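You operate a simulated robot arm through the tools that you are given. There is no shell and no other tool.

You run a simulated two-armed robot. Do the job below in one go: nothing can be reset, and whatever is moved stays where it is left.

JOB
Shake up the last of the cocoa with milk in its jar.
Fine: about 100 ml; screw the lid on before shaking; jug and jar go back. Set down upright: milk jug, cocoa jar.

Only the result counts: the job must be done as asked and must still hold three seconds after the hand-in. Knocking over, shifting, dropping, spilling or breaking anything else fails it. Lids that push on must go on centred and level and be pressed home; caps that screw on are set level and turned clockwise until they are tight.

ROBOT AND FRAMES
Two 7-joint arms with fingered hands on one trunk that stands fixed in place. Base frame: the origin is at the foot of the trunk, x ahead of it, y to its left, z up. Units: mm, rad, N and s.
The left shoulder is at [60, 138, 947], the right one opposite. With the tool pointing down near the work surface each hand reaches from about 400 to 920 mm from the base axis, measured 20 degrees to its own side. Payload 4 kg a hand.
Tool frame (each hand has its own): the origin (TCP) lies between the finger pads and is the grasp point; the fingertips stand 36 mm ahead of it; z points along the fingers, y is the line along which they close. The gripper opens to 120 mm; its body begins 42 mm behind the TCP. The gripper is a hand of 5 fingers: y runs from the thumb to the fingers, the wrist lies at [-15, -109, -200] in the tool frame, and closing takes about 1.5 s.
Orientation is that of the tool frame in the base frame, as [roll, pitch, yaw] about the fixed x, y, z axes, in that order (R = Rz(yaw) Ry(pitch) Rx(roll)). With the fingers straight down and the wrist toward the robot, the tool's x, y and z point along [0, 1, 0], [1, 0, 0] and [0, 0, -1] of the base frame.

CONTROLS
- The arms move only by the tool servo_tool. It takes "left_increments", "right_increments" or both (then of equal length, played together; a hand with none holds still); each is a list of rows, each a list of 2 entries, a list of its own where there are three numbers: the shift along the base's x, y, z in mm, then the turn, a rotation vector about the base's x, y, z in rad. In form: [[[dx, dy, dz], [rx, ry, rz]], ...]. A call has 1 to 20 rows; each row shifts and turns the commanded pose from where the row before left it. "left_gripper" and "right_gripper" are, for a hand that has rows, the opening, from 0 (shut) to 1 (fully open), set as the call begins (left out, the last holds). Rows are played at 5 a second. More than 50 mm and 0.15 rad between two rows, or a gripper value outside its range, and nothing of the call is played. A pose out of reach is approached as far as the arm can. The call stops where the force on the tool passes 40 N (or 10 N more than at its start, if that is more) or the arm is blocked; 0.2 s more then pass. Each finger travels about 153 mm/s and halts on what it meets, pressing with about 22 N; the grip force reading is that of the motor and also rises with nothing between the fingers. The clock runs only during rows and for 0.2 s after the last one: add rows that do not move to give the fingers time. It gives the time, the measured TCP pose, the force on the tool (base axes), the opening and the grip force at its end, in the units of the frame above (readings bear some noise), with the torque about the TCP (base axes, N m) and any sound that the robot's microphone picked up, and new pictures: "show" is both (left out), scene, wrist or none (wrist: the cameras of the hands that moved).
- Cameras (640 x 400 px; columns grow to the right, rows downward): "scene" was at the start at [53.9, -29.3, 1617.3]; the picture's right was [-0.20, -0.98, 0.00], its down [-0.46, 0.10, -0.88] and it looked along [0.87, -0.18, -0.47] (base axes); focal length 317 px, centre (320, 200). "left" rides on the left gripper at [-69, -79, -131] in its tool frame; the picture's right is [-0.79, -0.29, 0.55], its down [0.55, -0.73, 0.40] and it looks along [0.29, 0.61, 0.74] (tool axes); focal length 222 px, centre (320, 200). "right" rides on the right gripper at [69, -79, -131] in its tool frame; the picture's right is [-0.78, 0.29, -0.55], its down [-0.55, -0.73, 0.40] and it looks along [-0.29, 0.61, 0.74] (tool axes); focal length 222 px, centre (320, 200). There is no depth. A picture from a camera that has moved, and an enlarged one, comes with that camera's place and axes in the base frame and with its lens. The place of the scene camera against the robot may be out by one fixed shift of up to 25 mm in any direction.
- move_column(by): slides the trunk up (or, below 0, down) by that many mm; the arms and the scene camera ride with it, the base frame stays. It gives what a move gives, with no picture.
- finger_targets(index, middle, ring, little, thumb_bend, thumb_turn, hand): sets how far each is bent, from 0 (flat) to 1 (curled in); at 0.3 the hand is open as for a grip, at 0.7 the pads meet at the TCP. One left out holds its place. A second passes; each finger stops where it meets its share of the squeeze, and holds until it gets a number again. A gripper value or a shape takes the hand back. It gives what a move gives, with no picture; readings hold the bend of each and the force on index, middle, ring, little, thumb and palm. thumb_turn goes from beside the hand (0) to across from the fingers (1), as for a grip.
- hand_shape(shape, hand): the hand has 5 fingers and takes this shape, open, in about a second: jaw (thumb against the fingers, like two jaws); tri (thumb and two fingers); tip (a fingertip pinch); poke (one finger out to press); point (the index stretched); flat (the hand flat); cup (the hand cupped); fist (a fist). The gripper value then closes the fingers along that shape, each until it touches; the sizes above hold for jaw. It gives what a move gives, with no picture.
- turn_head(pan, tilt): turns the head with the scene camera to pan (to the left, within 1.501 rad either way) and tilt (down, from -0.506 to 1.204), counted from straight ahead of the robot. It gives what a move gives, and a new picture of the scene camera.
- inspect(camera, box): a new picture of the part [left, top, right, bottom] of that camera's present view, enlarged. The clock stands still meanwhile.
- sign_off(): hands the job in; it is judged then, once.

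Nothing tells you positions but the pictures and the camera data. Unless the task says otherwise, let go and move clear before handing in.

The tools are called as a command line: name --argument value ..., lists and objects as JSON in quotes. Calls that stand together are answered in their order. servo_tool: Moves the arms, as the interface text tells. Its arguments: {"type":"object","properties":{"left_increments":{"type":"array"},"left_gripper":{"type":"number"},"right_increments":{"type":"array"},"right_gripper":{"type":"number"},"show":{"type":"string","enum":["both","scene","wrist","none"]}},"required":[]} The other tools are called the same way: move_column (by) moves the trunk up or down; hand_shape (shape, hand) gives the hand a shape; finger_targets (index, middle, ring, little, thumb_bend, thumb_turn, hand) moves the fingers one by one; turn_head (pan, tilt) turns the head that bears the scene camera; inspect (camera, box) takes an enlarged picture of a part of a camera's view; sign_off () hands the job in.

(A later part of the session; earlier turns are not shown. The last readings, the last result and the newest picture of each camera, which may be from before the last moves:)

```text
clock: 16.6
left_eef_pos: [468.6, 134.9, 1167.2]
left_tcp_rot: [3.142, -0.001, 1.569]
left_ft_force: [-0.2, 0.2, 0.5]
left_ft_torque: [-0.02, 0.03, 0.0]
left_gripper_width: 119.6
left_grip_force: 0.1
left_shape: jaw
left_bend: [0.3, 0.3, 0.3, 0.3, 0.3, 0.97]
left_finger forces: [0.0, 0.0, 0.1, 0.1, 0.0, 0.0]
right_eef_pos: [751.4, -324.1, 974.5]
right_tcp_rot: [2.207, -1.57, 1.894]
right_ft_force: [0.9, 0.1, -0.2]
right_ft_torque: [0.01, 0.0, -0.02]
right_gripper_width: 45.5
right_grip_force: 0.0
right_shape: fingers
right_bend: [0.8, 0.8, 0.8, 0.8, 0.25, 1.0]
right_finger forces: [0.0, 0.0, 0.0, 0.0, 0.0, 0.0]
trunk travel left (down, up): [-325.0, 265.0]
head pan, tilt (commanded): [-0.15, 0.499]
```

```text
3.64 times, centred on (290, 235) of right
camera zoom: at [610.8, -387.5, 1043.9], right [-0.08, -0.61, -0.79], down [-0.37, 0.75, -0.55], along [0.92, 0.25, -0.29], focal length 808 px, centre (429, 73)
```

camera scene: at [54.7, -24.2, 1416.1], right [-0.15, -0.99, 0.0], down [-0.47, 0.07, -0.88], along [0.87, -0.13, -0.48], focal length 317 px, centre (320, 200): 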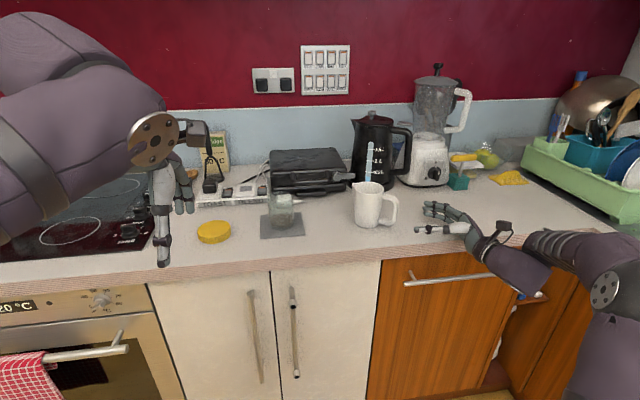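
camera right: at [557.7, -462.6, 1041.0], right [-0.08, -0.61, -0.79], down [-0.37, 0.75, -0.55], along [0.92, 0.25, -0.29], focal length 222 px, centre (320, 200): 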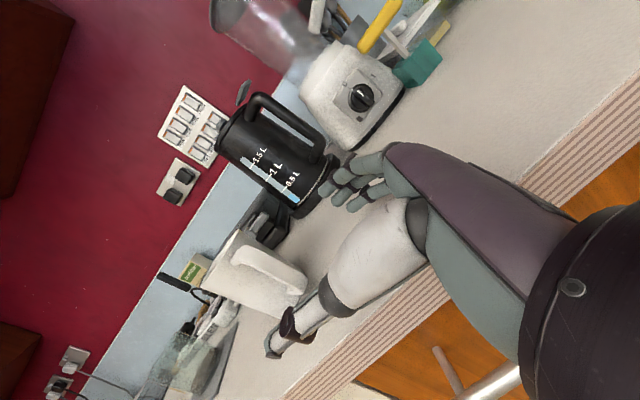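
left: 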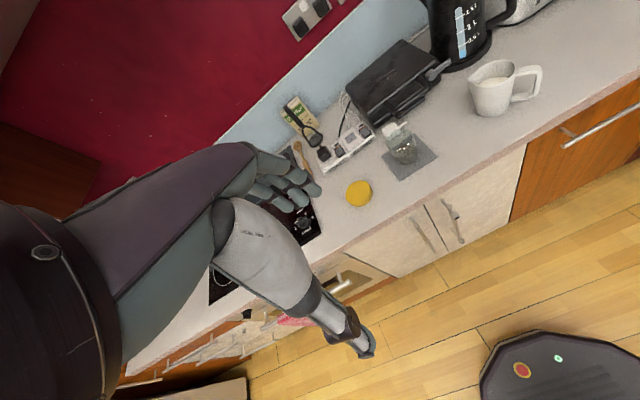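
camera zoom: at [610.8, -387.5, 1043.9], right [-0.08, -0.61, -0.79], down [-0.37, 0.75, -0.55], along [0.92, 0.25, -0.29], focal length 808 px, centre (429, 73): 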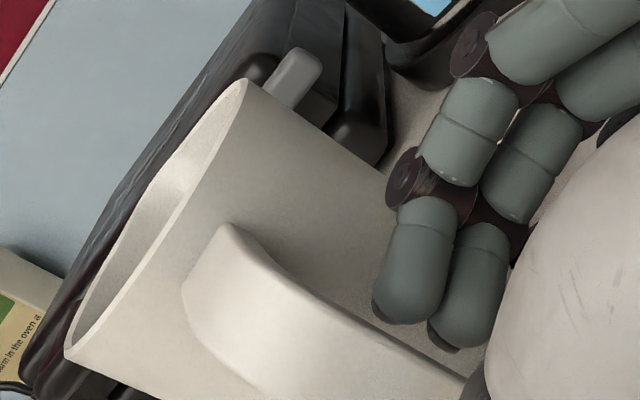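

The fingers were on the far side of the bar, not through it, so curling them swung the jug round a little; it is still upright with nothing spilled. The handle is a poor hold, so I'll open, back away, and take the jug's body from above instead, with thumb and fingers either side of the handle-spout line.

servo_tool --right_increments '[[[0, 0, 0], [0, 0, 0]], [[0, 0, 0], [0, 0, 0]], [[0, 0, 0], [0, 0, 0]], [[0, 0, 0], [0, 0, 0]], [[-11.5, -16.4, 0], [0, 0, 0]], [[-11.5, -16.4, 0], [0, 0, 0]], [[-11.5, -16.4, 0], [0, 0, 0]], [[-11.5, -16.4, 0], [0, 0, 0]], [[-11.5, -16.4, 0], [0, 0, 0]], [[-11.5, -16.4, 0], [0, 0, 0]], [[0, 0, 0], [0, 0, 0]]]' --right_gripper 1.0 --show "wrist"

inspect --camera "scene" --box '[335, 165, 415, 235]'

inspect --camera "right" --box '[180, 200, 300, 320]'

```text
clock: 19.0
left_eef_pos: [468.9, 135.1, 1167.8]
left_tcp_rot: [3.141, 0.0, 1.57]
left_ft_force: [-0.5, 0.6, 1.1]
left_ft_torque: [0.0, -0.03, 0.03]
left_gripper_width: 119.7
left_grip_force: 0.0
left_shape: jaw
left_bend: [0.3, 0.3, 0.3, 0.3, 0.3, 0.97]
left_finger forces: [0.0, 0.0, 0.0, 0.0, 0.1, 0.0]
right_eef_pos: [680.1, -421.4, 972.9]
right_tcp_rot: [0.655, -1.57, -2.837]
right_ft_force: [0.7, -0.6, -0.3]
right_ft_torque: [0.0, 0.02, 0.02]
right_gripper_width: 119.7
right_grip_force: 0.0
right_shape: jaw
right_bend: [0.3, 0.3, 0.3, 0.3, 0.3, 0.97]
right_finger forces: [0.0, 0.0, 0.0, 0.1, 0.0, 0.0]
trunk travel left (down, up): [-325.0, 265.0]
head pan, tilt (commanded): [-0.15, 0.499]
camera right: at [539.9, -483.6, 1041.6], right [-0.07, -0.61, -0.79], down [-0.37, 0.75, -0.55], along [0.92, 0.25, -0.29], focal length 222 px, centre (320, 200)
```

right: 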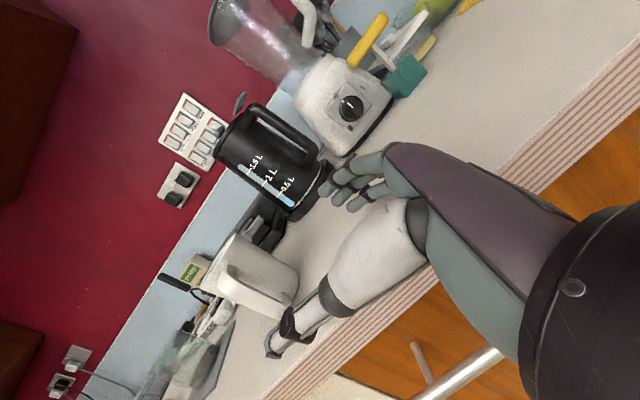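

```text
5.71 times, centred on (375, 200) of scene
camera zoom: at [54.6, -24.3, 1416.1], right [-0.15, -0.99, 0.0], down [-0.47, 0.07, -0.88], along [0.87, -0.13, -0.48], focal length 1814 px, centre (6, 200)
```

zoom: 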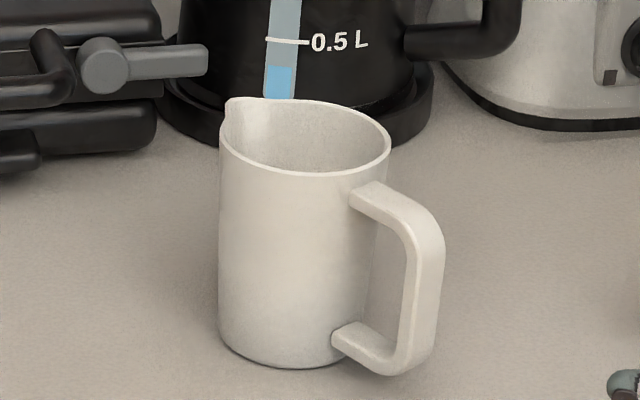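

```text
3.33 times, centred on (240, 260) of right
camera zoom: at [539.9, -483.6, 1041.6], right [-0.07, -0.61, -0.79], down [-0.37, 0.75, -0.55], along [0.92, 0.25, -0.29], focal length 740 px, centre (587, 0)
```

zoom: 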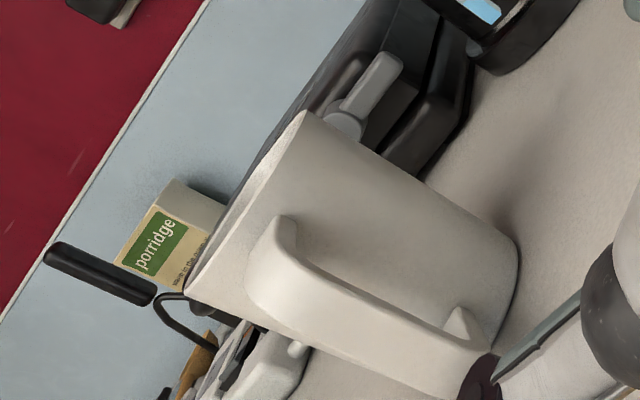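

The jug is still upright; it has moved roughly 8 mm and turned about 20°, which I'll undo when I put it back. Now I raise the right hand and turn it fingers-down, with the closing line across the handle plane.

servo_tool --right_increments '[[[-4, -4, 22], [-0.11696, 0.08197, 0]], [[-4, -4, 22], [-0.11696, 0.08197, 0]], [[0, 0, 22], [-0.11696, 0.08197, 0]], [[5, 8, 22], [-0.11696, 0.08197, 0]], [[5, 10, 22], [-0.11696, 0.08197, 0]], [[8, 10, 20], [-0.11696, 0.08197, 0]], [[8, 10, 16], [-0.11696, 0.08197, 0]], [[8, 10, 16], [-0.11696, 0.08197, 0]], [[8, 10, 16], [-0.11696, 0.08197, 0]], [[8, 10, 10], [-0.11696, 0.08197, 0]], [[8, 10, 0], [-0.11696, 0.08197, 0]], [[8, 10, 0], [0, 0, -0.116]], [[0, 0, 0], [0, 0, -0.116]], [[0, 0, 0], [0, 0, -0.116]], [[0, 0, 0], [0, 0, 0]]]' --right_gripper 1.0 --show "both"

inspect --camera "right" --box '[120, 60, 440, 260]'

```text
clock: 22.2
left_eef_pos: [470.0, 134.9, 1167.3]
left_tcp_rot: [3.141, -0.001, 1.571]
left_ft_force: [-0.4, 0.6, 0.3]
left_ft_torque: [0.03, 0.02, 0.03]
left_gripper_width: 119.9
left_grip_force: 0.1
left_shape: jaw
left_bend: [0.3, 0.3, 0.3, 0.3, 0.3, 0.97]
left_finger forces: [0.0, 0.0, 0.0, 0.0, 0.0, 0.0]
right_eef_pos: [707.1, -333.8, 1136.6]
right_tcp_rot: [-3.14, 0.0, 0.605]
right_ft_force: [0.3, -0.1, 0.8]
right_ft_torque: [-0.03, -0.03, -0.03]
right_gripper_width: 119.9
right_grip_force: 0.0
right_shape: jaw
right_bend: [0.3, 0.3, 0.3, 0.3, 0.3, 0.97]
right_finger forces: [0.0, 0.0, 0.1, 0.0, 0.0, 0.0]
right hand out of reach, approached as far as the arm can: row 10, 11, 12
trunk travel left (down, up): [-325.0, 265.0]
head pan, tilt (commanded): [-0.15, 0.499]
camera scene: at [54.6, -24.2, 1416.1], right [-0.15, -0.99, 0.0], down [-0.47, 0.07, -0.88], along [0.87, -0.13, -0.48], focal length 317 px, centre (320, 200)
camera right: at [720.4, -228.8, 1267.7], right [-0.48, -0.69, 0.55], down [-0.87, 0.29, -0.4], along [0.11, -0.67, -0.74], focal length 222 px, centre (320, 200)
```

scene: 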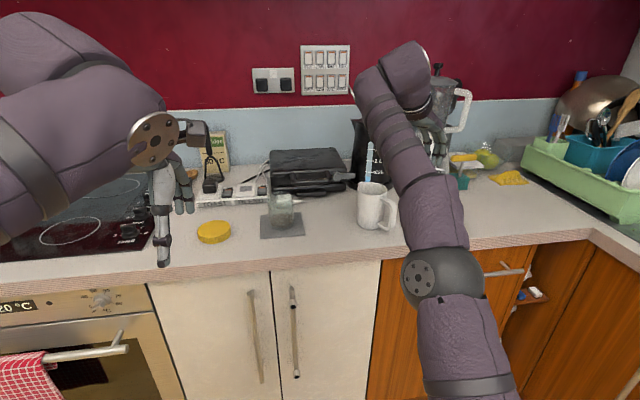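
right: 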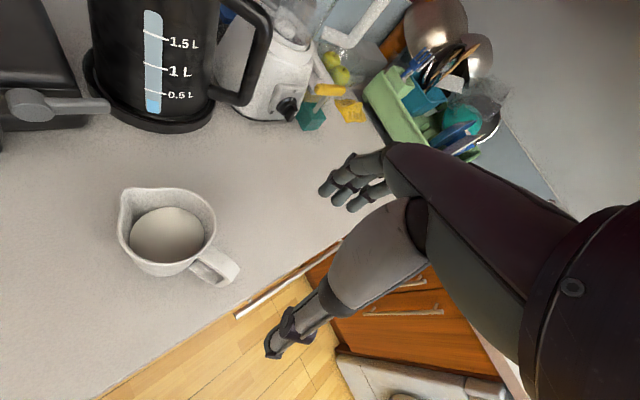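

```text
2.00 times, centred on (280, 160) of right
camera zoom: at [720.4, -228.8, 1267.7], right [-0.48, -0.69, 0.55], down [-0.87, 0.29, -0.4], along [0.11, -0.67, -0.74], focal length 444 px, centre (400, 280)
```

zoom: 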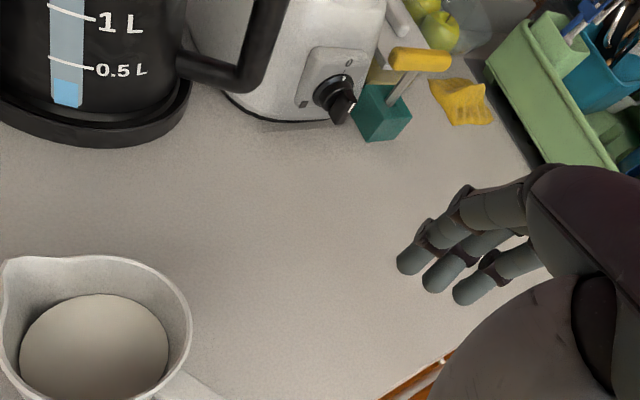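

The wrist view now shows the jug from above with the milk well below the rim. That pose hit the arm's reach limit because the shoulders sit too low, so I raise the trunk back by 200 mm.

move_column --by 200

turn_head --pan -0.15 --tilt 0.6

inspect --camera "right" --box '[0, 0, 640, 400]'

```text
clock: 24.4
left_eef_pos: [469.0, 135.3, 1367.2]
left_tcp_rot: [3.141, -0.001, 1.571]
left_ft_force: [0.6, 0.2, 0.9]
left_ft_torque: [0.02, -0.02, -0.02]
left_gripper_width: 119.7
left_grip_force: 0.0
left_shape: jaw
left_bend: [0.3, 0.3, 0.3, 0.3, 0.3, 0.97]
left_finger forces: [0.1, 0.0, 0.1, 0.0, 0.1, 0.1]
right_eef_pos: [708.2, -333.3, 1335.8]
right_tcp_rot: [-3.141, -0.001, 0.61]
right_ft_force: [0.1, 0.3, 0.0]
right_ft_torque: [-0.01, -0.01, 0.01]
right_gripper_width: 119.9
right_grip_force: 0.0
right_shape: jaw
right_bend: [0.3, 0.3, 0.3, 0.3, 0.3, 0.97]
right_finger forces: [0.0, 0.0, 0.0, 0.0, 0.1, 0.0]
trunk travel left (down, up): [-525.0, 65.0]
head pan, tilt (commanded): [-0.15, 0.499]
```

```text
clock: 25.1
left_eef_pos: [469.6, 135.5, 1367.2]
left_tcp_rot: [-3.141, 0.001, 1.572]
left_ft_force: [0.6, 0.4, 0.6]
left_ft_torque: [-0.01, -0.02, -0.02]
left_gripper_width: 119.9
left_grip_force: 0.0
left_shape: jaw
left_bend: [0.3, 0.3, 0.3, 0.3, 0.3, 0.97]
left_finger forces: [0.0, 0.1, 0.0, 0.0, 0.1, 0.0]
right_eef_pos: [708.1, -332.1, 1335.8]
right_tcp_rot: [-3.138, 0.0, 0.61]
right_ft_force: [-0.8, 0.3, 0.4]
right_ft_torque: [0.01, 0.02, 0.02]
right_gripper_width: 120.1
right_grip_force: 0.1
right_shape: jaw
right_bend: [0.3, 0.3, 0.3, 0.3, 0.3, 0.97]
right_finger forces: [0.0, 0.0, 0.0, 0.1, 0.0, 0.1]
trunk travel left (down, up): [-525.0, 65.0]
head pan, tilt (commanded): [-0.15, 0.6]
camera scene: at [52.1, -23.8, 1607.1], right [-0.15, -0.99, 0.0], down [-0.56, 0.08, -0.83], along [0.82, -0.12, -0.56], focal length 317 px, centre (320, 200)
```

scene: 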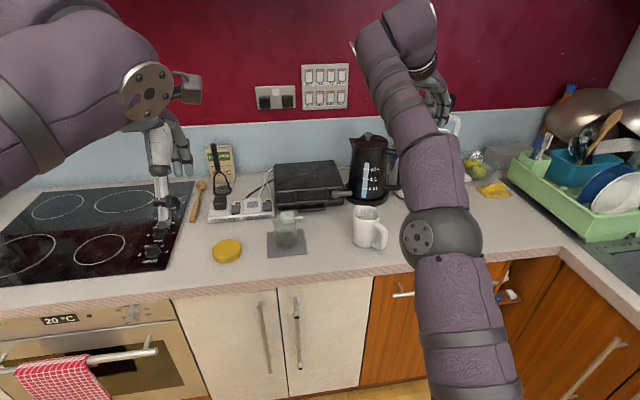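

```text
1.00 times, centred on (320, 200) of right (not enlarged: the box is as wide or as high as the picture)
camera zoom: at [720.4, -228.5, 1467.6], right [-0.48, -0.69, 0.55], down [-0.87, 0.29, -0.4], along [0.12, -0.67, -0.74], focal length 222 px, centre (320, 200)
```

zoom: 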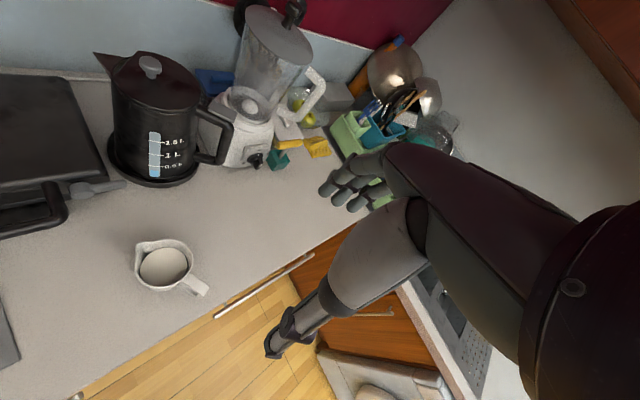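

Shoulders are back up. I zoom on the jug from this higher wrist viewpoint to fix its centre, handle direction and rim height.

inspect --camera "right" --box '[120, 220, 220, 310]'

inspect --camera "left" --box '[460, 40, 560, 130]'

```text
4.44 times, centred on (170, 265) of right
camera zoom: at [720.4, -228.5, 1467.6], right [-0.48, -0.69, 0.55], down [-0.87, 0.29, -0.4], along [0.12, -0.67, -0.74], focal length 987 px, centre (987, -89)
```

zoom: 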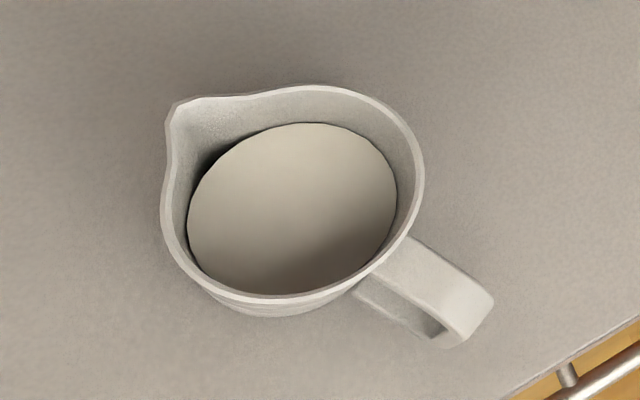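

```text
4.44 times, centred on (510, 85) of left
camera zoom: at [389.5, 66.4, 1497.5], right [-0.29, -0.78, -0.55], down [-0.73, 0.55, -0.4], along [0.61, 0.29, -0.74], focal length 987 px, centre (-524, 711)
```

zoom: 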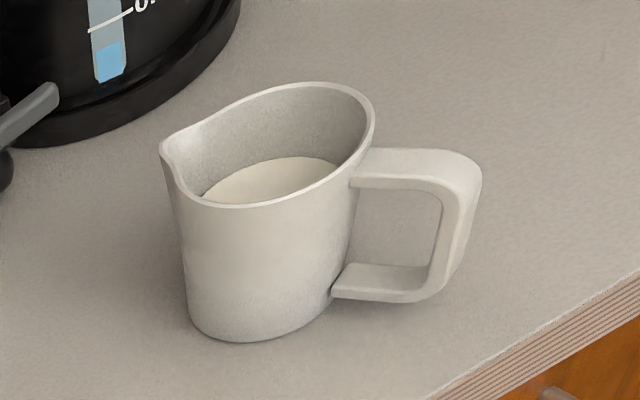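

Jug now: centre about (789, -267), spout direction at 26°, rim z about 1008. It was originally at about (795, -260) with the spout at 48°, which is where I'll return it. I move the right hand directly above it, aligned across the handle plane.

servo_tool --right_increments '[[[13.5, 10.9, -39], [0, 0, -0.078]], [[13.5, 10.9, -39], [0, 0, -0.077]], [[13.5, 10.9, -39], [0, 0, 0]], [[13.5, 10.9, -39], [0, 0, 0]], [[13.5, 10.9, -39], [0, 0, 0]], [[13.5, 10.9, -39], [0, 0, 0]], [[0, 0, 0], [0, 0, 0]]]' --right_gripper 1.0 --show "both"

inspect --camera "left" --box '[440, 0, 580, 130]'

```text
clock: 26.6
left_eef_pos: [468.6, 134.9, 1366.8]
left_tcp_rot: [3.14, -0.001, 1.571]
left_ft_force: [0.5, -0.1, 1.0]
left_ft_torque: [0.0, -0.01, 0.01]
left_gripper_width: 119.6
left_grip_force: 0.1
left_shape: jaw
left_bend: [0.3, 0.3, 0.3, 0.3, 0.3, 0.97]
left_finger forces: [0.0, 0.0, 0.0, 0.0, 0.1, 0.0]
right_eef_pos: [789.0, -269.0, 1101.4]
right_tcp_rot: [-3.14, -0.002, 0.456]
right_ft_force: [-0.7, 0.1, 0.5]
right_ft_torque: [0.01, -0.03, 0.0]
right_gripper_width: 119.8
right_grip_force: 0.0
right_shape: jaw
right_bend: [0.3, 0.3, 0.3, 0.3, 0.3, 0.97]
right_finger forces: [0.0, 0.0, 0.0, 0.0, 0.1, 0.0]
trunk travel left (down, up): [-525.0, 65.0]
head pan, tilt (commanded): [-0.15, 0.6]
camera scene: at [51.5, -24.0, 1607.1], right [-0.15, -0.99, 0.0], down [-0.56, 0.08, -0.83], along [0.82, -0.12, -0.56], focal length 317 px, centre (320, 200)
camera right: at [817.1, -167.2, 1233.1], right [-0.58, -0.61, 0.55], down [-0.82, 0.42, -0.4], along [0.01, -0.68, -0.74], focal length 222 px, centre (320, 200)
```

scene: 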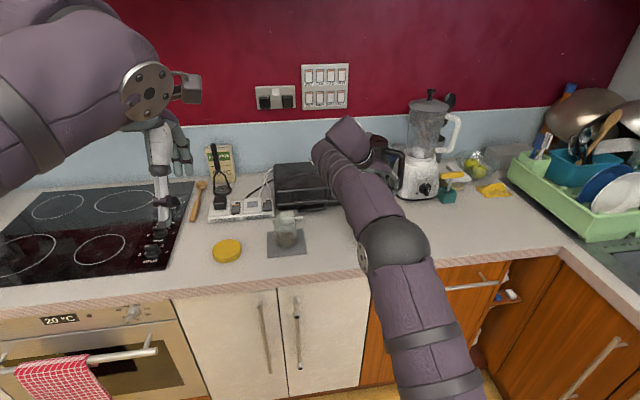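
right: 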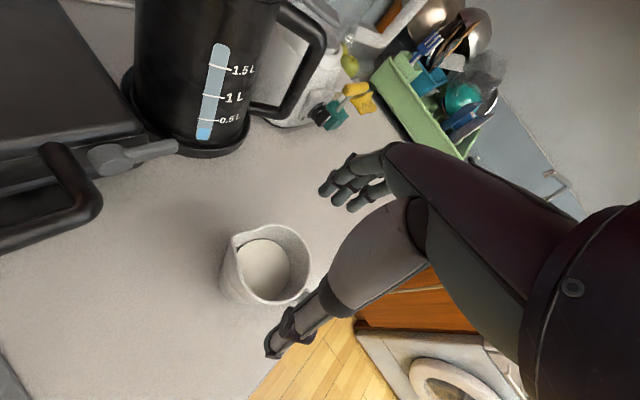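

```text
3.08 times, centred on (510, 65) of left
camera zoom: at [388.9, 66.2, 1497.7], right [-0.29, -0.78, -0.55], down [-0.73, 0.55, -0.4], along [0.61, 0.29, -0.74], focal length 684 px, centre (-265, 615)
```

zoom: 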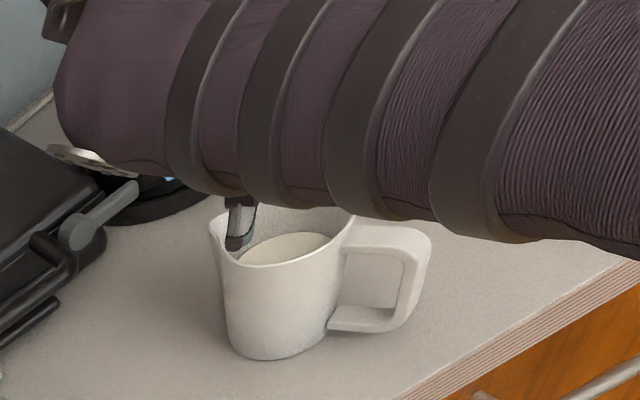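

The hand is above the jug. I zoom the wrist view to check the jug's centre against the hand before descending.

inspect --camera "right" --box '[200, 210, 340, 320]'

```text
3.64 times, centred on (270, 265) of right
camera zoom: at [817.1, -167.2, 1233.1], right [-0.58, -0.61, 0.55], down [-0.82, 0.42, -0.4], along [0.01, -0.68, -0.74], focal length 808 px, centre (502, -36)
```

zoom: 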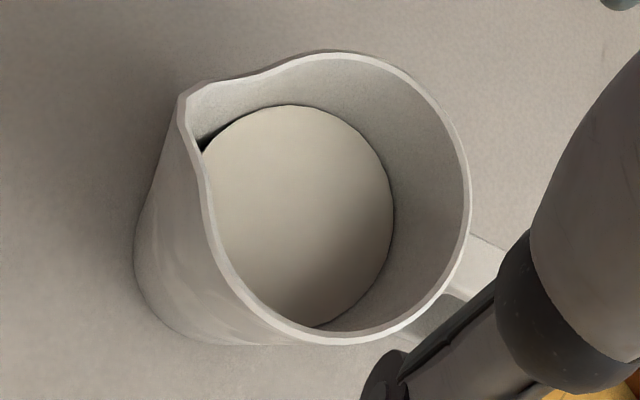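

The rim centre is within 2 mm of the tool axis and the spout lines up to within a few degrees. I descend straight down so the pads straddle the upper body, palm just above the rim.

servo_tool --right_increments '[[[0, 0, -25], [0, 0, 0]], [[0, 0, -25], [0, 0, 0]], [[0, 0, -25], [0, 0, 0]], [[0, 0, -20], [0, 0, 0]], [[0, 0, -15], [0, 0, 0]], [[0, 0, -9], [0, 0, 0]], [[0, 0, 0], [0, 0, 0]]]' --right_gripper 1.0 --show "wrist"

inspect --camera "left" --box '[440, 0, 580, 130]'

```text
clock: 28.2
left_eef_pos: [468.0, 135.9, 1367.1]
left_tcp_rot: [-3.141, 0.001, 1.572]
left_ft_force: [0.4, -0.1, 0.3]
left_ft_torque: [0.0, 0.05, 0.01]
left_gripper_width: 119.6
left_grip_force: 0.0
left_shape: jaw
left_bend: [0.3, 0.3, 0.3, 0.3, 0.3, 0.97]
left_finger forces: [0.0, 0.0, 0.1, 0.1, 0.0, 0.0]
right_eef_pos: [789.3, -268.9, 981.1]
right_tcp_rot: [-3.138, 0.002, 0.455]
right_ft_force: [-1.4, 2.9, 8.3]
right_ft_torque: [0.0, 0.0, 0.01]
right_gripper_width: 119.9
right_grip_force: 0.0
right_shape: jaw
right_bend: [0.3, 0.3, 0.3, 0.3, 0.3, 0.97]
right_finger forces: [1.6, 0.0, 0.1, 0.0, 7.1, 0.1]
trunk travel left (down, up): [-525.0, 65.0]
head pan, tilt (commanded): [-0.15, 0.6]
camera right: at [817.4, -167.9, 1112.4], right [-0.58, -0.61, 0.55], down [-0.82, 0.42, -0.39], along [0.01, -0.67, -0.74], focal length 222 px, centre (320, 200)
```

right: 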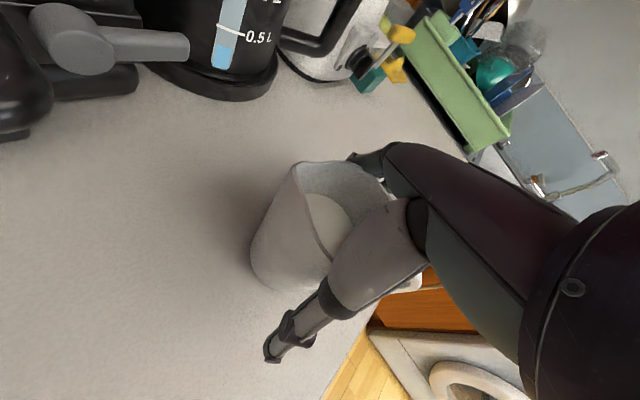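

```text
3.08 times, centred on (510, 65) of left
camera zoom: at [389.4, 67.2, 1497.3], right [-0.29, -0.79, -0.55], down [-0.74, 0.55, -0.4], along [0.61, 0.29, -0.74], focal length 684 px, centre (-265, 615)
```

zoom: 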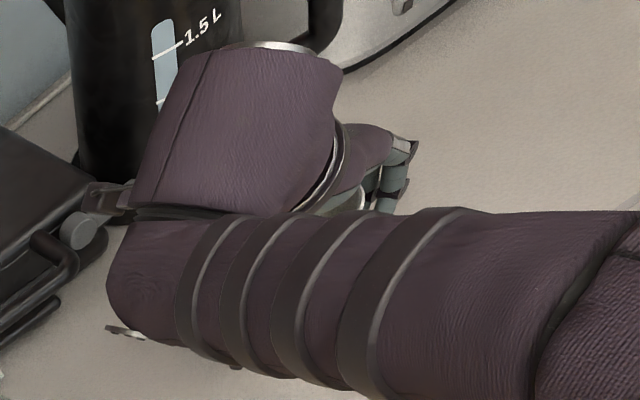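

The thumb root is resting on the rim (about 8 N), so I'm slightly too deep. I lift 9 mm to clear it and then close gently onto the body.

servo_tool --right_increments '[[[0, 0, 0], [0, 0, 0]], [[0, 0, 5], [0, 0, 0]], [[0, 0, 4], [0, 0, 0]], [[0, 0, 0], [0, 0, 0]]]' --right_gripper 1.0 --show "none"

inspect --camera "right" --box '[220, 120, 460, 380]'

```text
clock: 29.2
left_eef_pos: [468.9, 134.7, 1367.5]
left_tcp_rot: [-3.14, -0.002, 1.571]
left_ft_force: [0.8, -0.1, 0.8]
left_ft_torque: [0.01, -0.02, 0.01]
left_gripper_width: 119.9
left_grip_force: 0.2
left_shape: jaw
left_bend: [0.3, 0.3, 0.3, 0.3, 0.3, 0.97]
left_finger forces: [0.0, 0.0, 0.0, 0.0, 0.1, 0.0]
right_eef_pos: [789.0, -270.6, 993.5]
right_tcp_rot: [-3.14, -0.002, 0.456]
right_ft_force: [0.6, 0.3, 0.0]
right_ft_torque: [0.01, 0.0, -0.04]
right_gripper_width: 119.8
right_grip_force: 0.0
right_shape: jaw
right_bend: [0.3, 0.3, 0.3, 0.3, 0.3, 0.97]
right_finger forces: [0.0, 0.1, 0.1, 0.0, 0.0, 0.1]
trunk travel left (down, up): [-525.0, 65.0]
head pan, tilt (commanded): [-0.15, 0.6]
```

```text
1.54 times, centred on (340, 250) of right
camera zoom: at [816.7, -168.1, 1123.9], right [-0.58, -0.61, 0.55], down [-0.82, 0.42, -0.4], along [0.01, -0.68, -0.74], focal length 342 px, centre (289, 123)
```

zoom: 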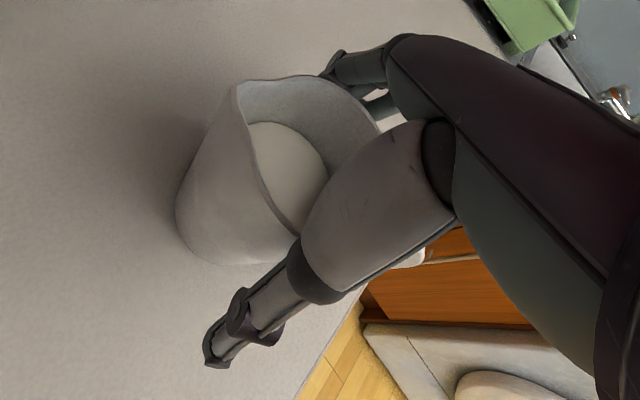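

Clear of contact now, with the pads 20–50 mm below the rim. I close on the jug body.

servo_tool --right_increments '[[[0, 0, 0], [0, 0, 0]], [[0, 0, 0], [0, 0, 0]], [[0, 0, 0], [0, 0, 0]], [[0, 0, 0], [0, 0, 0]], [[0, 0, 0], [0, 0, 0]], [[0, 0, 0], [0, 0, 0]], [[0, 0, 0], [0, 0, 0]]]' --right_gripper 0.0 --show "wrist"

inspect --camera "right" --box '[220, 120, 460, 380]'

```text
clock: 30.9
left_eef_pos: [469.2, 135.3, 1367.3]
left_tcp_rot: [3.141, 0.0, 1.57]
left_ft_force: [0.0, 0.5, 0.0]
left_ft_torque: [-0.02, 0.0, 0.05]
left_gripper_width: 119.8
left_grip_force: 0.1
left_shape: jaw
left_bend: [0.3, 0.3, 0.3, 0.3, 0.3, 0.97]
left_finger forces: [0.1, 0.0, 0.0, 0.1, 0.0, 0.1]
right_eef_pos: [788.5, -268.9, 992.6]
right_tcp_rot: [-3.14, -0.001, 0.456]
right_ft_force: [0.2, 0.8, -0.1]
right_ft_torque: [0.05, 0.03, -0.01]
right_gripper_width: 68.0
right_grip_force: 22.1
right_shape: jaw
right_bend: [0.36, 0.4, 0.42, 0.67, 0.58, 1.0]
right_finger forces: [11.2, 6.2, 0.0, 0.0, 18.6, 0.1]
trunk travel left (down, up): [-525.0, 65.0]
head pan, tilt (commanded): [-0.15, 0.6]
camera right: at [816.8, -167.9, 1123.9], right [-0.58, -0.61, 0.55], down [-0.82, 0.42, -0.4], along [0.01, -0.68, -0.74], focal length 222 px, centre (320, 200)
```

right: 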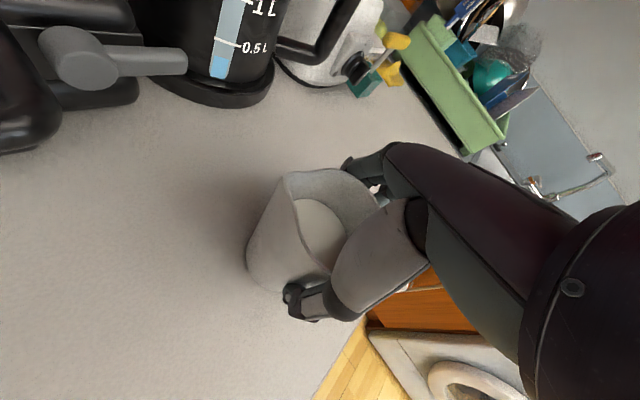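

```text
1.54 times, centred on (340, 250) of right
camera zoom: at [816.8, -167.9, 1123.9], right [-0.58, -0.61, 0.55], down [-0.82, 0.42, -0.4], along [0.01, -0.68, -0.74], focal length 342 px, centre (289, 123)
```

zoom: 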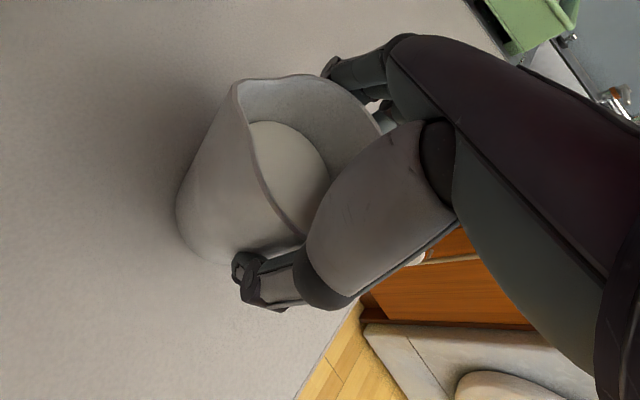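

The jug is held by thumb, index and middle. I bring ring and little fingers in too for a wider, steadier hold.

finger_targets --hand "right" --ring 0.7 --little 0.9

```text
clock: 31.9
left_eef_pos: [469.7, 135.3, 1366.1]
left_tcp_rot: [-3.141, -0.002, 1.571]
left_ft_force: [-0.7, -0.2, 1.6]
left_ft_torque: [0.0, -0.04, 0.0]
left_gripper_width: 119.5
left_grip_force: 0.0
left_shape: jaw
left_bend: [0.3, 0.3, 0.3, 0.3, 0.3, 0.97]
left_finger forces: [0.0, 0.0, 0.1, 0.1, 0.1, 0.0]
right_eef_pos: [787.3, -270.0, 992.9]
right_tcp_rot: [-3.14, -0.002, 0.455]
right_ft_force: [1.5, -0.3, 1.1]
right_ft_torque: [0.15, -0.2, -0.01]
right_gripper_width: 66.3
right_grip_force: 33.3
right_shape: fingers
right_bend: [0.37, 0.42, 0.61, 0.8, 0.57, 0.98]
right_finger forces: [9.9, 3.9, 7.5, 16.5, 28.7, 0.0]
trunk travel left (down, up): [-525.0, 65.0]
head pan, tilt (commanded): [-0.15, 0.6]
```

All five digits now share the load (grip 33 N). I lift just 15 mm and watch whether the jug stays level.

servo_tool --right_increments '[[[0, 0, 5], [0, 0, 0]], [[0, 0, 5], [0, 0, 0]], [[0, 0, 5], [0, 0, 0]], [[0, 0, 0], [0, 0, 0]], [[0, 0, 0], [0, 0, 0]]]' --show "both"

inspect --camera "right" --box '[220, 120, 460, 380]'

```text
clock: 33.0
left_eef_pos: [469.5, 135.8, 1367.6]
left_tcp_rot: [3.141, 0.0, 1.57]
left_ft_force: [-0.4, 0.2, -0.1]
left_ft_torque: [0.01, -0.01, 0.02]
left_gripper_width: 119.4
left_grip_force: 0.1
left_shape: jaw
left_bend: [0.3, 0.3, 0.3, 0.3, 0.3, 0.97]
left_finger forces: [0.1, 0.0, 0.0, 0.1, 0.0, 0.0]
right_eef_pos: [788.2, -268.9, 1006.8]
right_tcp_rot: [-3.141, -0.001, 0.457]
right_ft_force: [0.1, 0.3, -4.4]
right_ft_torque: [0.02, 0.0, 0.0]
right_gripper_width: 66.1
right_grip_force: 32.4
right_shape: fingers
right_bend: [0.37, 0.42, 0.61, 0.8, 0.57, 0.98]
right_finger forces: [9.9, 3.7, 7.9, 14.4, 28.9, 0.0]
trunk travel left (down, up): [-525.0, 65.0]
head pan, tilt (commanded): [-0.15, 0.6]
camera scene: at [52.5, -23.9, 1607.0], right [-0.15, -0.99, 0.0], down [-0.56, 0.08, -0.82], along [0.82, -0.12, -0.57], focal length 317 px, centre (320, 200)
camera right: at [816.5, -166.9, 1138.4], right [-0.58, -0.61, 0.55], down [-0.82, 0.42, -0.4], along [0.01, -0.67, -0.74], focal length 222 px, centre (320, 200)
```

scene: 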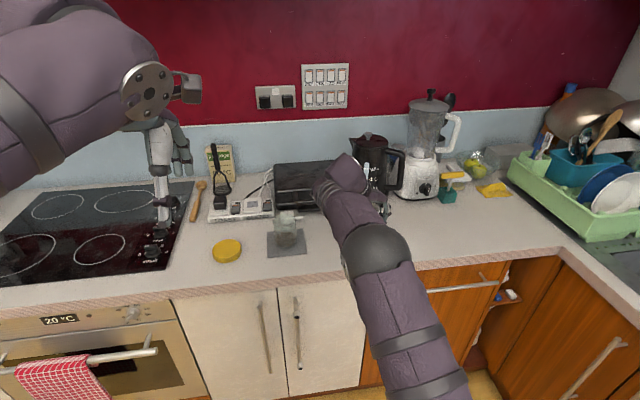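
right: 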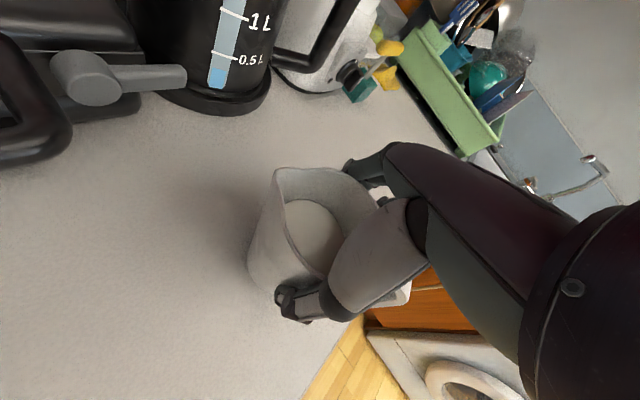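

```text
1.54 times, centred on (340, 250) of right
camera zoom: at [816.5, -166.9, 1138.4], right [-0.58, -0.61, 0.55], down [-0.82, 0.42, -0.4], along [0.01, -0.67, -0.74], focal length 342 px, centre (289, 123)
```

zoom: 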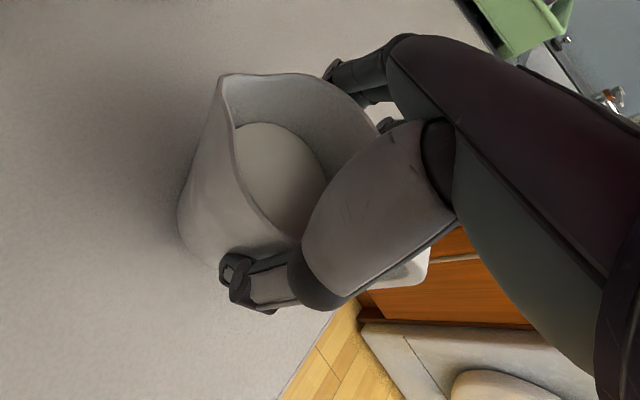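

Lifted cleanly: about 4.4 N total, and the jug stays level. I raise it higher while the left hand swings round to a lookout left of the jar so I can watch the pour.

servo_tool --right_increments '[[[0, 0, 12], [0, 0, 0]], [[0, 0, 15], [0, 0, 0]], [[0, 0, 15], [0, 0, 0]], [[0, 0, 15], [0, 0, 0]], [[0, 0, 15], [0, 0, 0]], [[0, 0, 15], [0, 0, 0]], [[0, 0, 15], [0, 0, 0]], [[0, 0, 12], [0, 0, 0]], [[0, 0, 0], [0, 0, 0]], [[0, 0, 0], [0, 0, 0]], [[0, 0, 0], [0, 0, 0]], [[0, 0, 0], [0, 0, 0]]]' --left_increments '[[[22.8, 5.9, -22.5], [0, 0, -0.1428]], [[22.8, 5.9, -22.5], [0, 0, -0.1428]], [[22.8, 5.9, -22.5], [0, 0, -0.1428]], [[22.8, 5.9, -22.5], [0, 0, -0.1428]], [[22.8, 5.9, -22.5], [0, 0, -0.1428]], [[22.8, 5.9, -22.5], [0, 0, -0.1428]], [[22.8, 5.9, -22.5], [0, 0, -0.1428]], [[22.8, 5.9, -22.5], [0, 0, -0.1428]], [[22.8, 5.9, -22.5], [0, 0, -0.1428]], [[22.8, 5.9, -22.5], [0, 0, -0.1428]], [[22.8, 5.9, -22.5], [0, 0, -0.1428]], [[0, 0, 0], [0, 0, 0]]]' --show "both"

```text
clock: 35.6
left_eef_pos: [718.0, 202.3, 1116.9]
left_tcp_rot: [-3.141, -0.002, 0.002]
left_ft_force: [-1.4, -0.1, -0.8]
left_ft_torque: [0.02, -0.05, -0.05]
left_gripper_width: 119.8
left_grip_force: 0.0
left_shape: jaw
left_bend: [0.3, 0.3, 0.3, 0.3, 0.3, 0.97]
left_finger forces: [0.0, 0.1, 0.0, 0.0, 0.0, 0.0]
right_eef_pos: [789.1, -266.8, 1122.9]
right_tcp_rot: [-3.14, -0.002, 0.456]
right_ft_force: [0.0, 0.1, -3.2]
right_ft_torque: [-0.02, -0.05, 0.03]
right_gripper_width: 66.1
right_grip_force: 32.1
right_shape: fingers
right_bend: [0.37, 0.42, 0.61, 0.8, 0.57, 0.98]
right_finger forces: [9.9, 3.7, 8.0, 14.1, 28.8, 0.1]
trunk travel left (down, up): [-525.0, 65.0]
head pan, tilt (commanded): [-0.15, 0.6]
camera scene: at [51.0, -23.2, 1607.1], right [-0.15, -0.99, 0.0], down [-0.56, 0.08, -0.83], along [0.82, -0.12, -0.56], focal length 317 px, centre (320, 200)
camera right: at [817.8, -165.2, 1254.4], right [-0.58, -0.61, 0.55], down [-0.82, 0.42, -0.4], along [0.01, -0.68, -0.74], focal length 222 px, centre (320, 200)
camera left: at [646.9, 282.1, 1247.6], right [-0.78, 0.29, -0.55], down [0.55, 0.74, -0.4], along [0.29, -0.61, -0.74], focal length 222 px, centre (320, 200)
```

scene: 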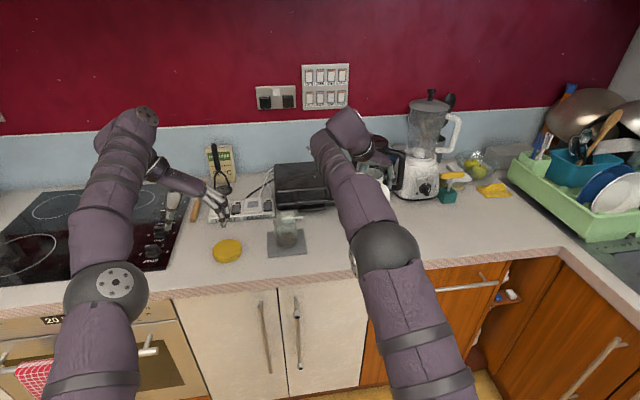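
right: 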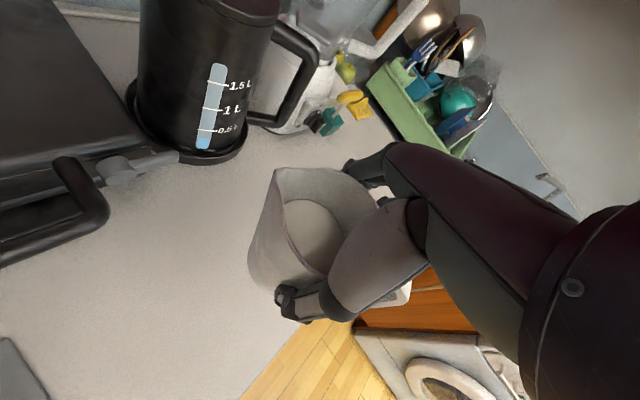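
left: 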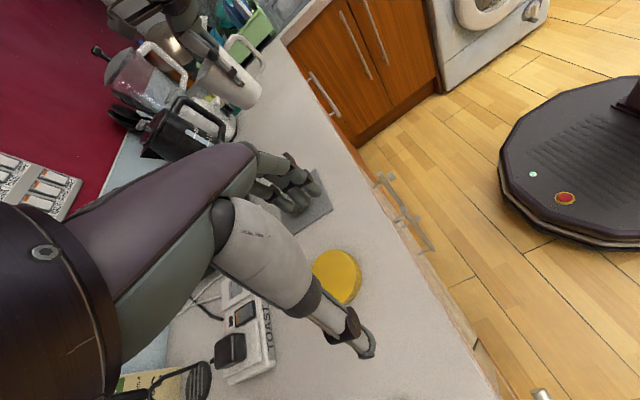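

The left hand's own fingers hide the jar from there, so I turn it about 0.6 rad and shift it so the jar shows past the fingertips. I also want a better jar position before pouring.

servo_tool --left_increments '[[[4.7, 12.3, 0], [0, 0, 0.12]], [[4.7, 12.3, 0], [0, 0, 0.12]], [[4.7, 12.3, 0], [0, 0, 0.12]], [[4.7, 12.3, 0], [0, 0, 0.12]], [[4.7, 12.3, 0], [0, 0, 0.12]], [[0, 0, 0], [0, 0, 0]]]' --show "wrist"

inspect --camera "left" --box '[310, 80, 410, 180]'

inspect --camera "scene" --box '[255, 200, 315, 265]'

```text
clock: 37.0
left_eef_pos: [743.0, 261.6, 1120.5]
left_tcp_rot: [3.141, 0.0, 0.601]
left_ft_force: [-0.7, -0.6, -0.2]
left_ft_torque: [-0.01, 0.04, -0.01]
left_gripper_width: 119.9
left_grip_force: 0.1
left_shape: jaw
left_bend: [0.3, 0.3, 0.3, 0.3, 0.3, 0.97]
left_finger forces: [0.1, 0.1, 0.0, 0.0, 0.0, 0.1]
right_eef_pos: [789.8, -269.3, 1121.7]
right_tcp_rot: [-3.14, 0.002, 0.455]
right_ft_force: [-0.6, -0.6, -3.3]
right_ft_torque: [0.05, 0.01, 0.03]
right_gripper_width: 65.9
right_grip_force: 32.3
right_shape: fingers
right_bend: [0.37, 0.42, 0.61, 0.8, 0.57, 0.98]
right_finger forces: [9.9, 3.8, 7.9, 13.9, 28.7, 0.0]
trunk travel left (down, up): [-525.0, 65.0]
head pan, tilt (commanded): [-0.15, 0.6]
camera left: at [640.7, 288.3, 1250.5], right [-0.81, -0.2, -0.55], down [0.04, 0.92, -0.4], along [0.58, -0.34, -0.74], focal length 222 px, centre (320, 200)
```

left: 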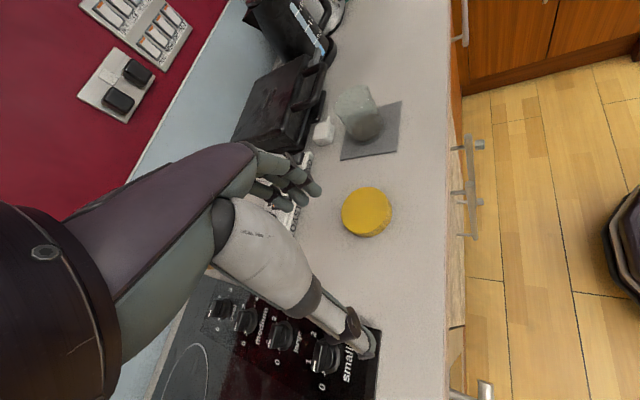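

```text
4.00 times, centred on (360, 130) of left
camera zoom: at [640.7, 288.3, 1250.5], right [-0.81, -0.2, -0.55], down [0.04, 0.92, -0.4], along [0.58, -0.34, -0.74], focal length 888 px, centre (160, 480)
```

zoom: 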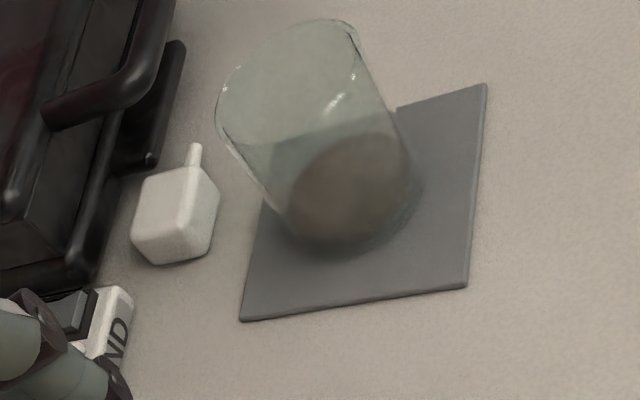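

```text
6.15 times, centred on (285, 232) of scene
camera zoom: at [52.8, -24.0, 1607.0], right [-0.15, -0.99, 0.0], down [-0.56, 0.08, -0.82], along [0.82, -0.12, -0.57], focal length 1953 px, centre (535, 0)
```

zoom: 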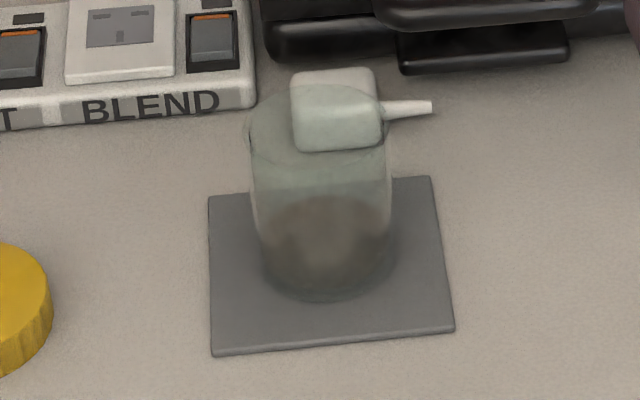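

Good triangulation now: the mat spans x 760–878, y -76 to 42, top z about 908. The jar axis is at about (820, -21) with its rim at z about 996, and the lid is centred near (799, 163). I carry the jug, held upright, over to just right of the jar while turning its spout toward the jar.

servo_tool --right_increments '[[[4.9, 15.5, 0], [0, 0, 0.1323]], [[4.9, 15.5, 0], [0, 0, 0.1323]], [[4.9, 15.5, 0], [0, 0, 0.1323]], [[4.9, 15.5, 0], [0, 0, 0.1323]], [[4.9, 15.5, 0], [0, 0, 0.1323]], [[4.9, 15.5, 0], [0, 0, 0.1323]], [[4.9, 15.5, 0], [0, 0, 0.1323]], [[4.9, 15.5, 0], [0, 0, 0.1323]], [[4.9, 15.5, 0], [0, 0, 0.1323]], [[4.9, 15.5, 0], [0, 0, 0.1323]], [[4.9, 15.5, 0], [0, 0, 0.1323]], [[4.9, 15.5, 0], [0, 0, 0.1323]], [[0, 0, 0], [0, 0, 0]], [[0, 0, 0], [0, 0, 0]]]' --show "both"

inspect --camera "left" --box '[270, 0, 430, 170]'

inspect --camera "right" --box '[200, 120, 440, 340]'

```text
clock: 40.0
left_eef_pos: [742.6, 261.5, 1120.5]
left_tcp_rot: [3.14, 0.002, 0.6]
left_ft_force: [0.1, 0.3, 0.2]
left_ft_torque: [-0.01, -0.01, 0.0]
left_gripper_width: 120.0
left_grip_force: 0.0
left_shape: jaw
left_bend: [0.3, 0.3, 0.3, 0.3, 0.3, 0.97]
left_finger forces: [0.0, 0.0, 0.0, 0.0, 0.0, 0.0]
right_eef_pos: [831.5, -80.7, 1107.9]
right_tcp_rot: [3.141, -0.001, 2.042]
right_ft_force: [-0.8, 0.2, -3.6]
right_ft_torque: [0.02, 0.0, 0.01]
right_gripper_width: 66.0
right_grip_force: 31.0
right_shape: fingers
right_bend: [0.37, 0.42, 0.61, 0.8, 0.57, 0.98]
right_finger forces: [9.8, 3.6, 8.0, 13.3, 28.0, 0.0]
right hand out of reach, approached as far as the arm can: row 11, 12
trunk travel left (down, up): [-525.0, 65.0]
head pan, tilt (commanded): [-0.15, 0.6]
camera scene: at [52.1, -24.0, 1607.0], right [-0.15, -0.99, 0.0], down [-0.56, 0.08, -0.82], along [0.82, -0.12, -0.57], focal length 317 px, centre (320, 200)
camera right: at [731.1, -54.9, 1238.5], right [0.62, -0.57, 0.55], down [-0.41, -0.82, -0.4], along [0.67, 0.02, -0.74], focal length 222 px, centre (320, 200)
```

scene: 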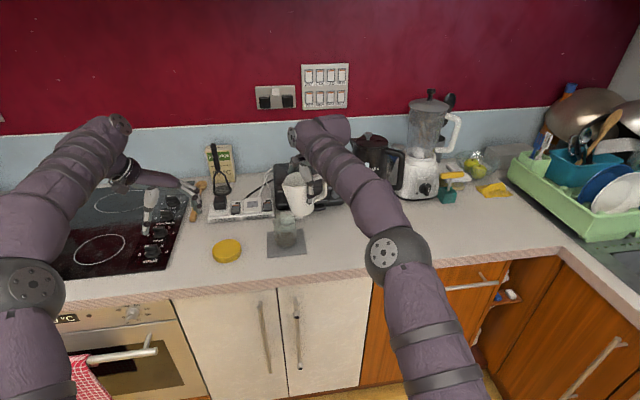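
right: 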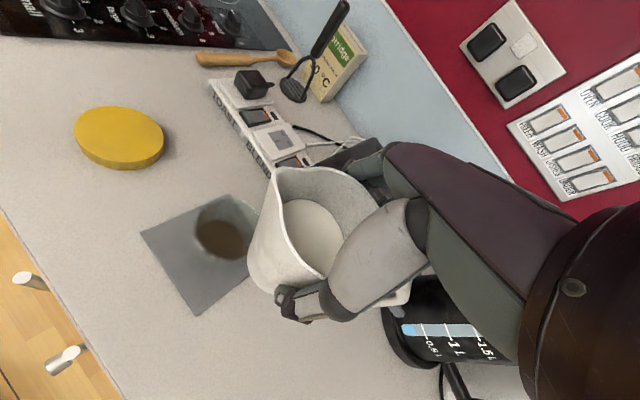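

```text
2.35 times, centred on (350, 85) of left
camera zoom: at [640.3, 288.2, 1250.9], right [-0.81, -0.2, -0.55], down [0.04, 0.92, -0.4], along [0.58, -0.34, -0.74], focal length 523 px, centre (249, 471)
```

zoom: 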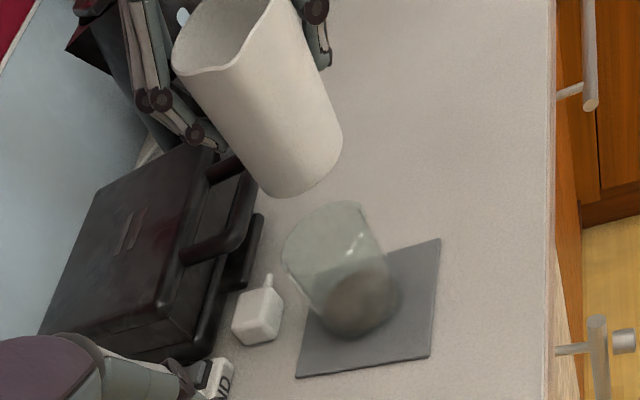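

```text
1.82 times, centred on (320, 230) of right
camera zoom: at [731.1, -54.9, 1238.5], right [0.62, -0.57, 0.55], down [-0.41, -0.82, -0.4], along [0.67, 0.02, -0.74], focal length 404 px, centre (320, 146)
```

zoom: 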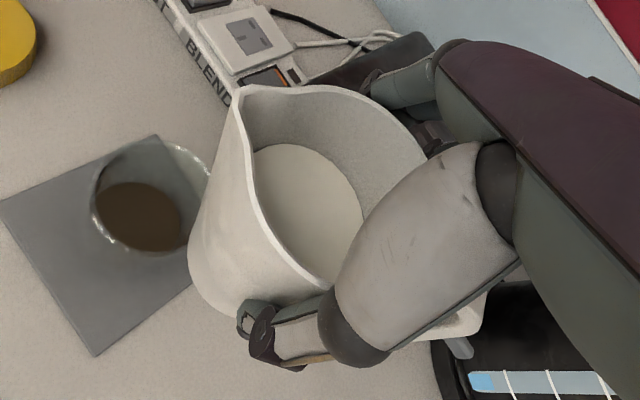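

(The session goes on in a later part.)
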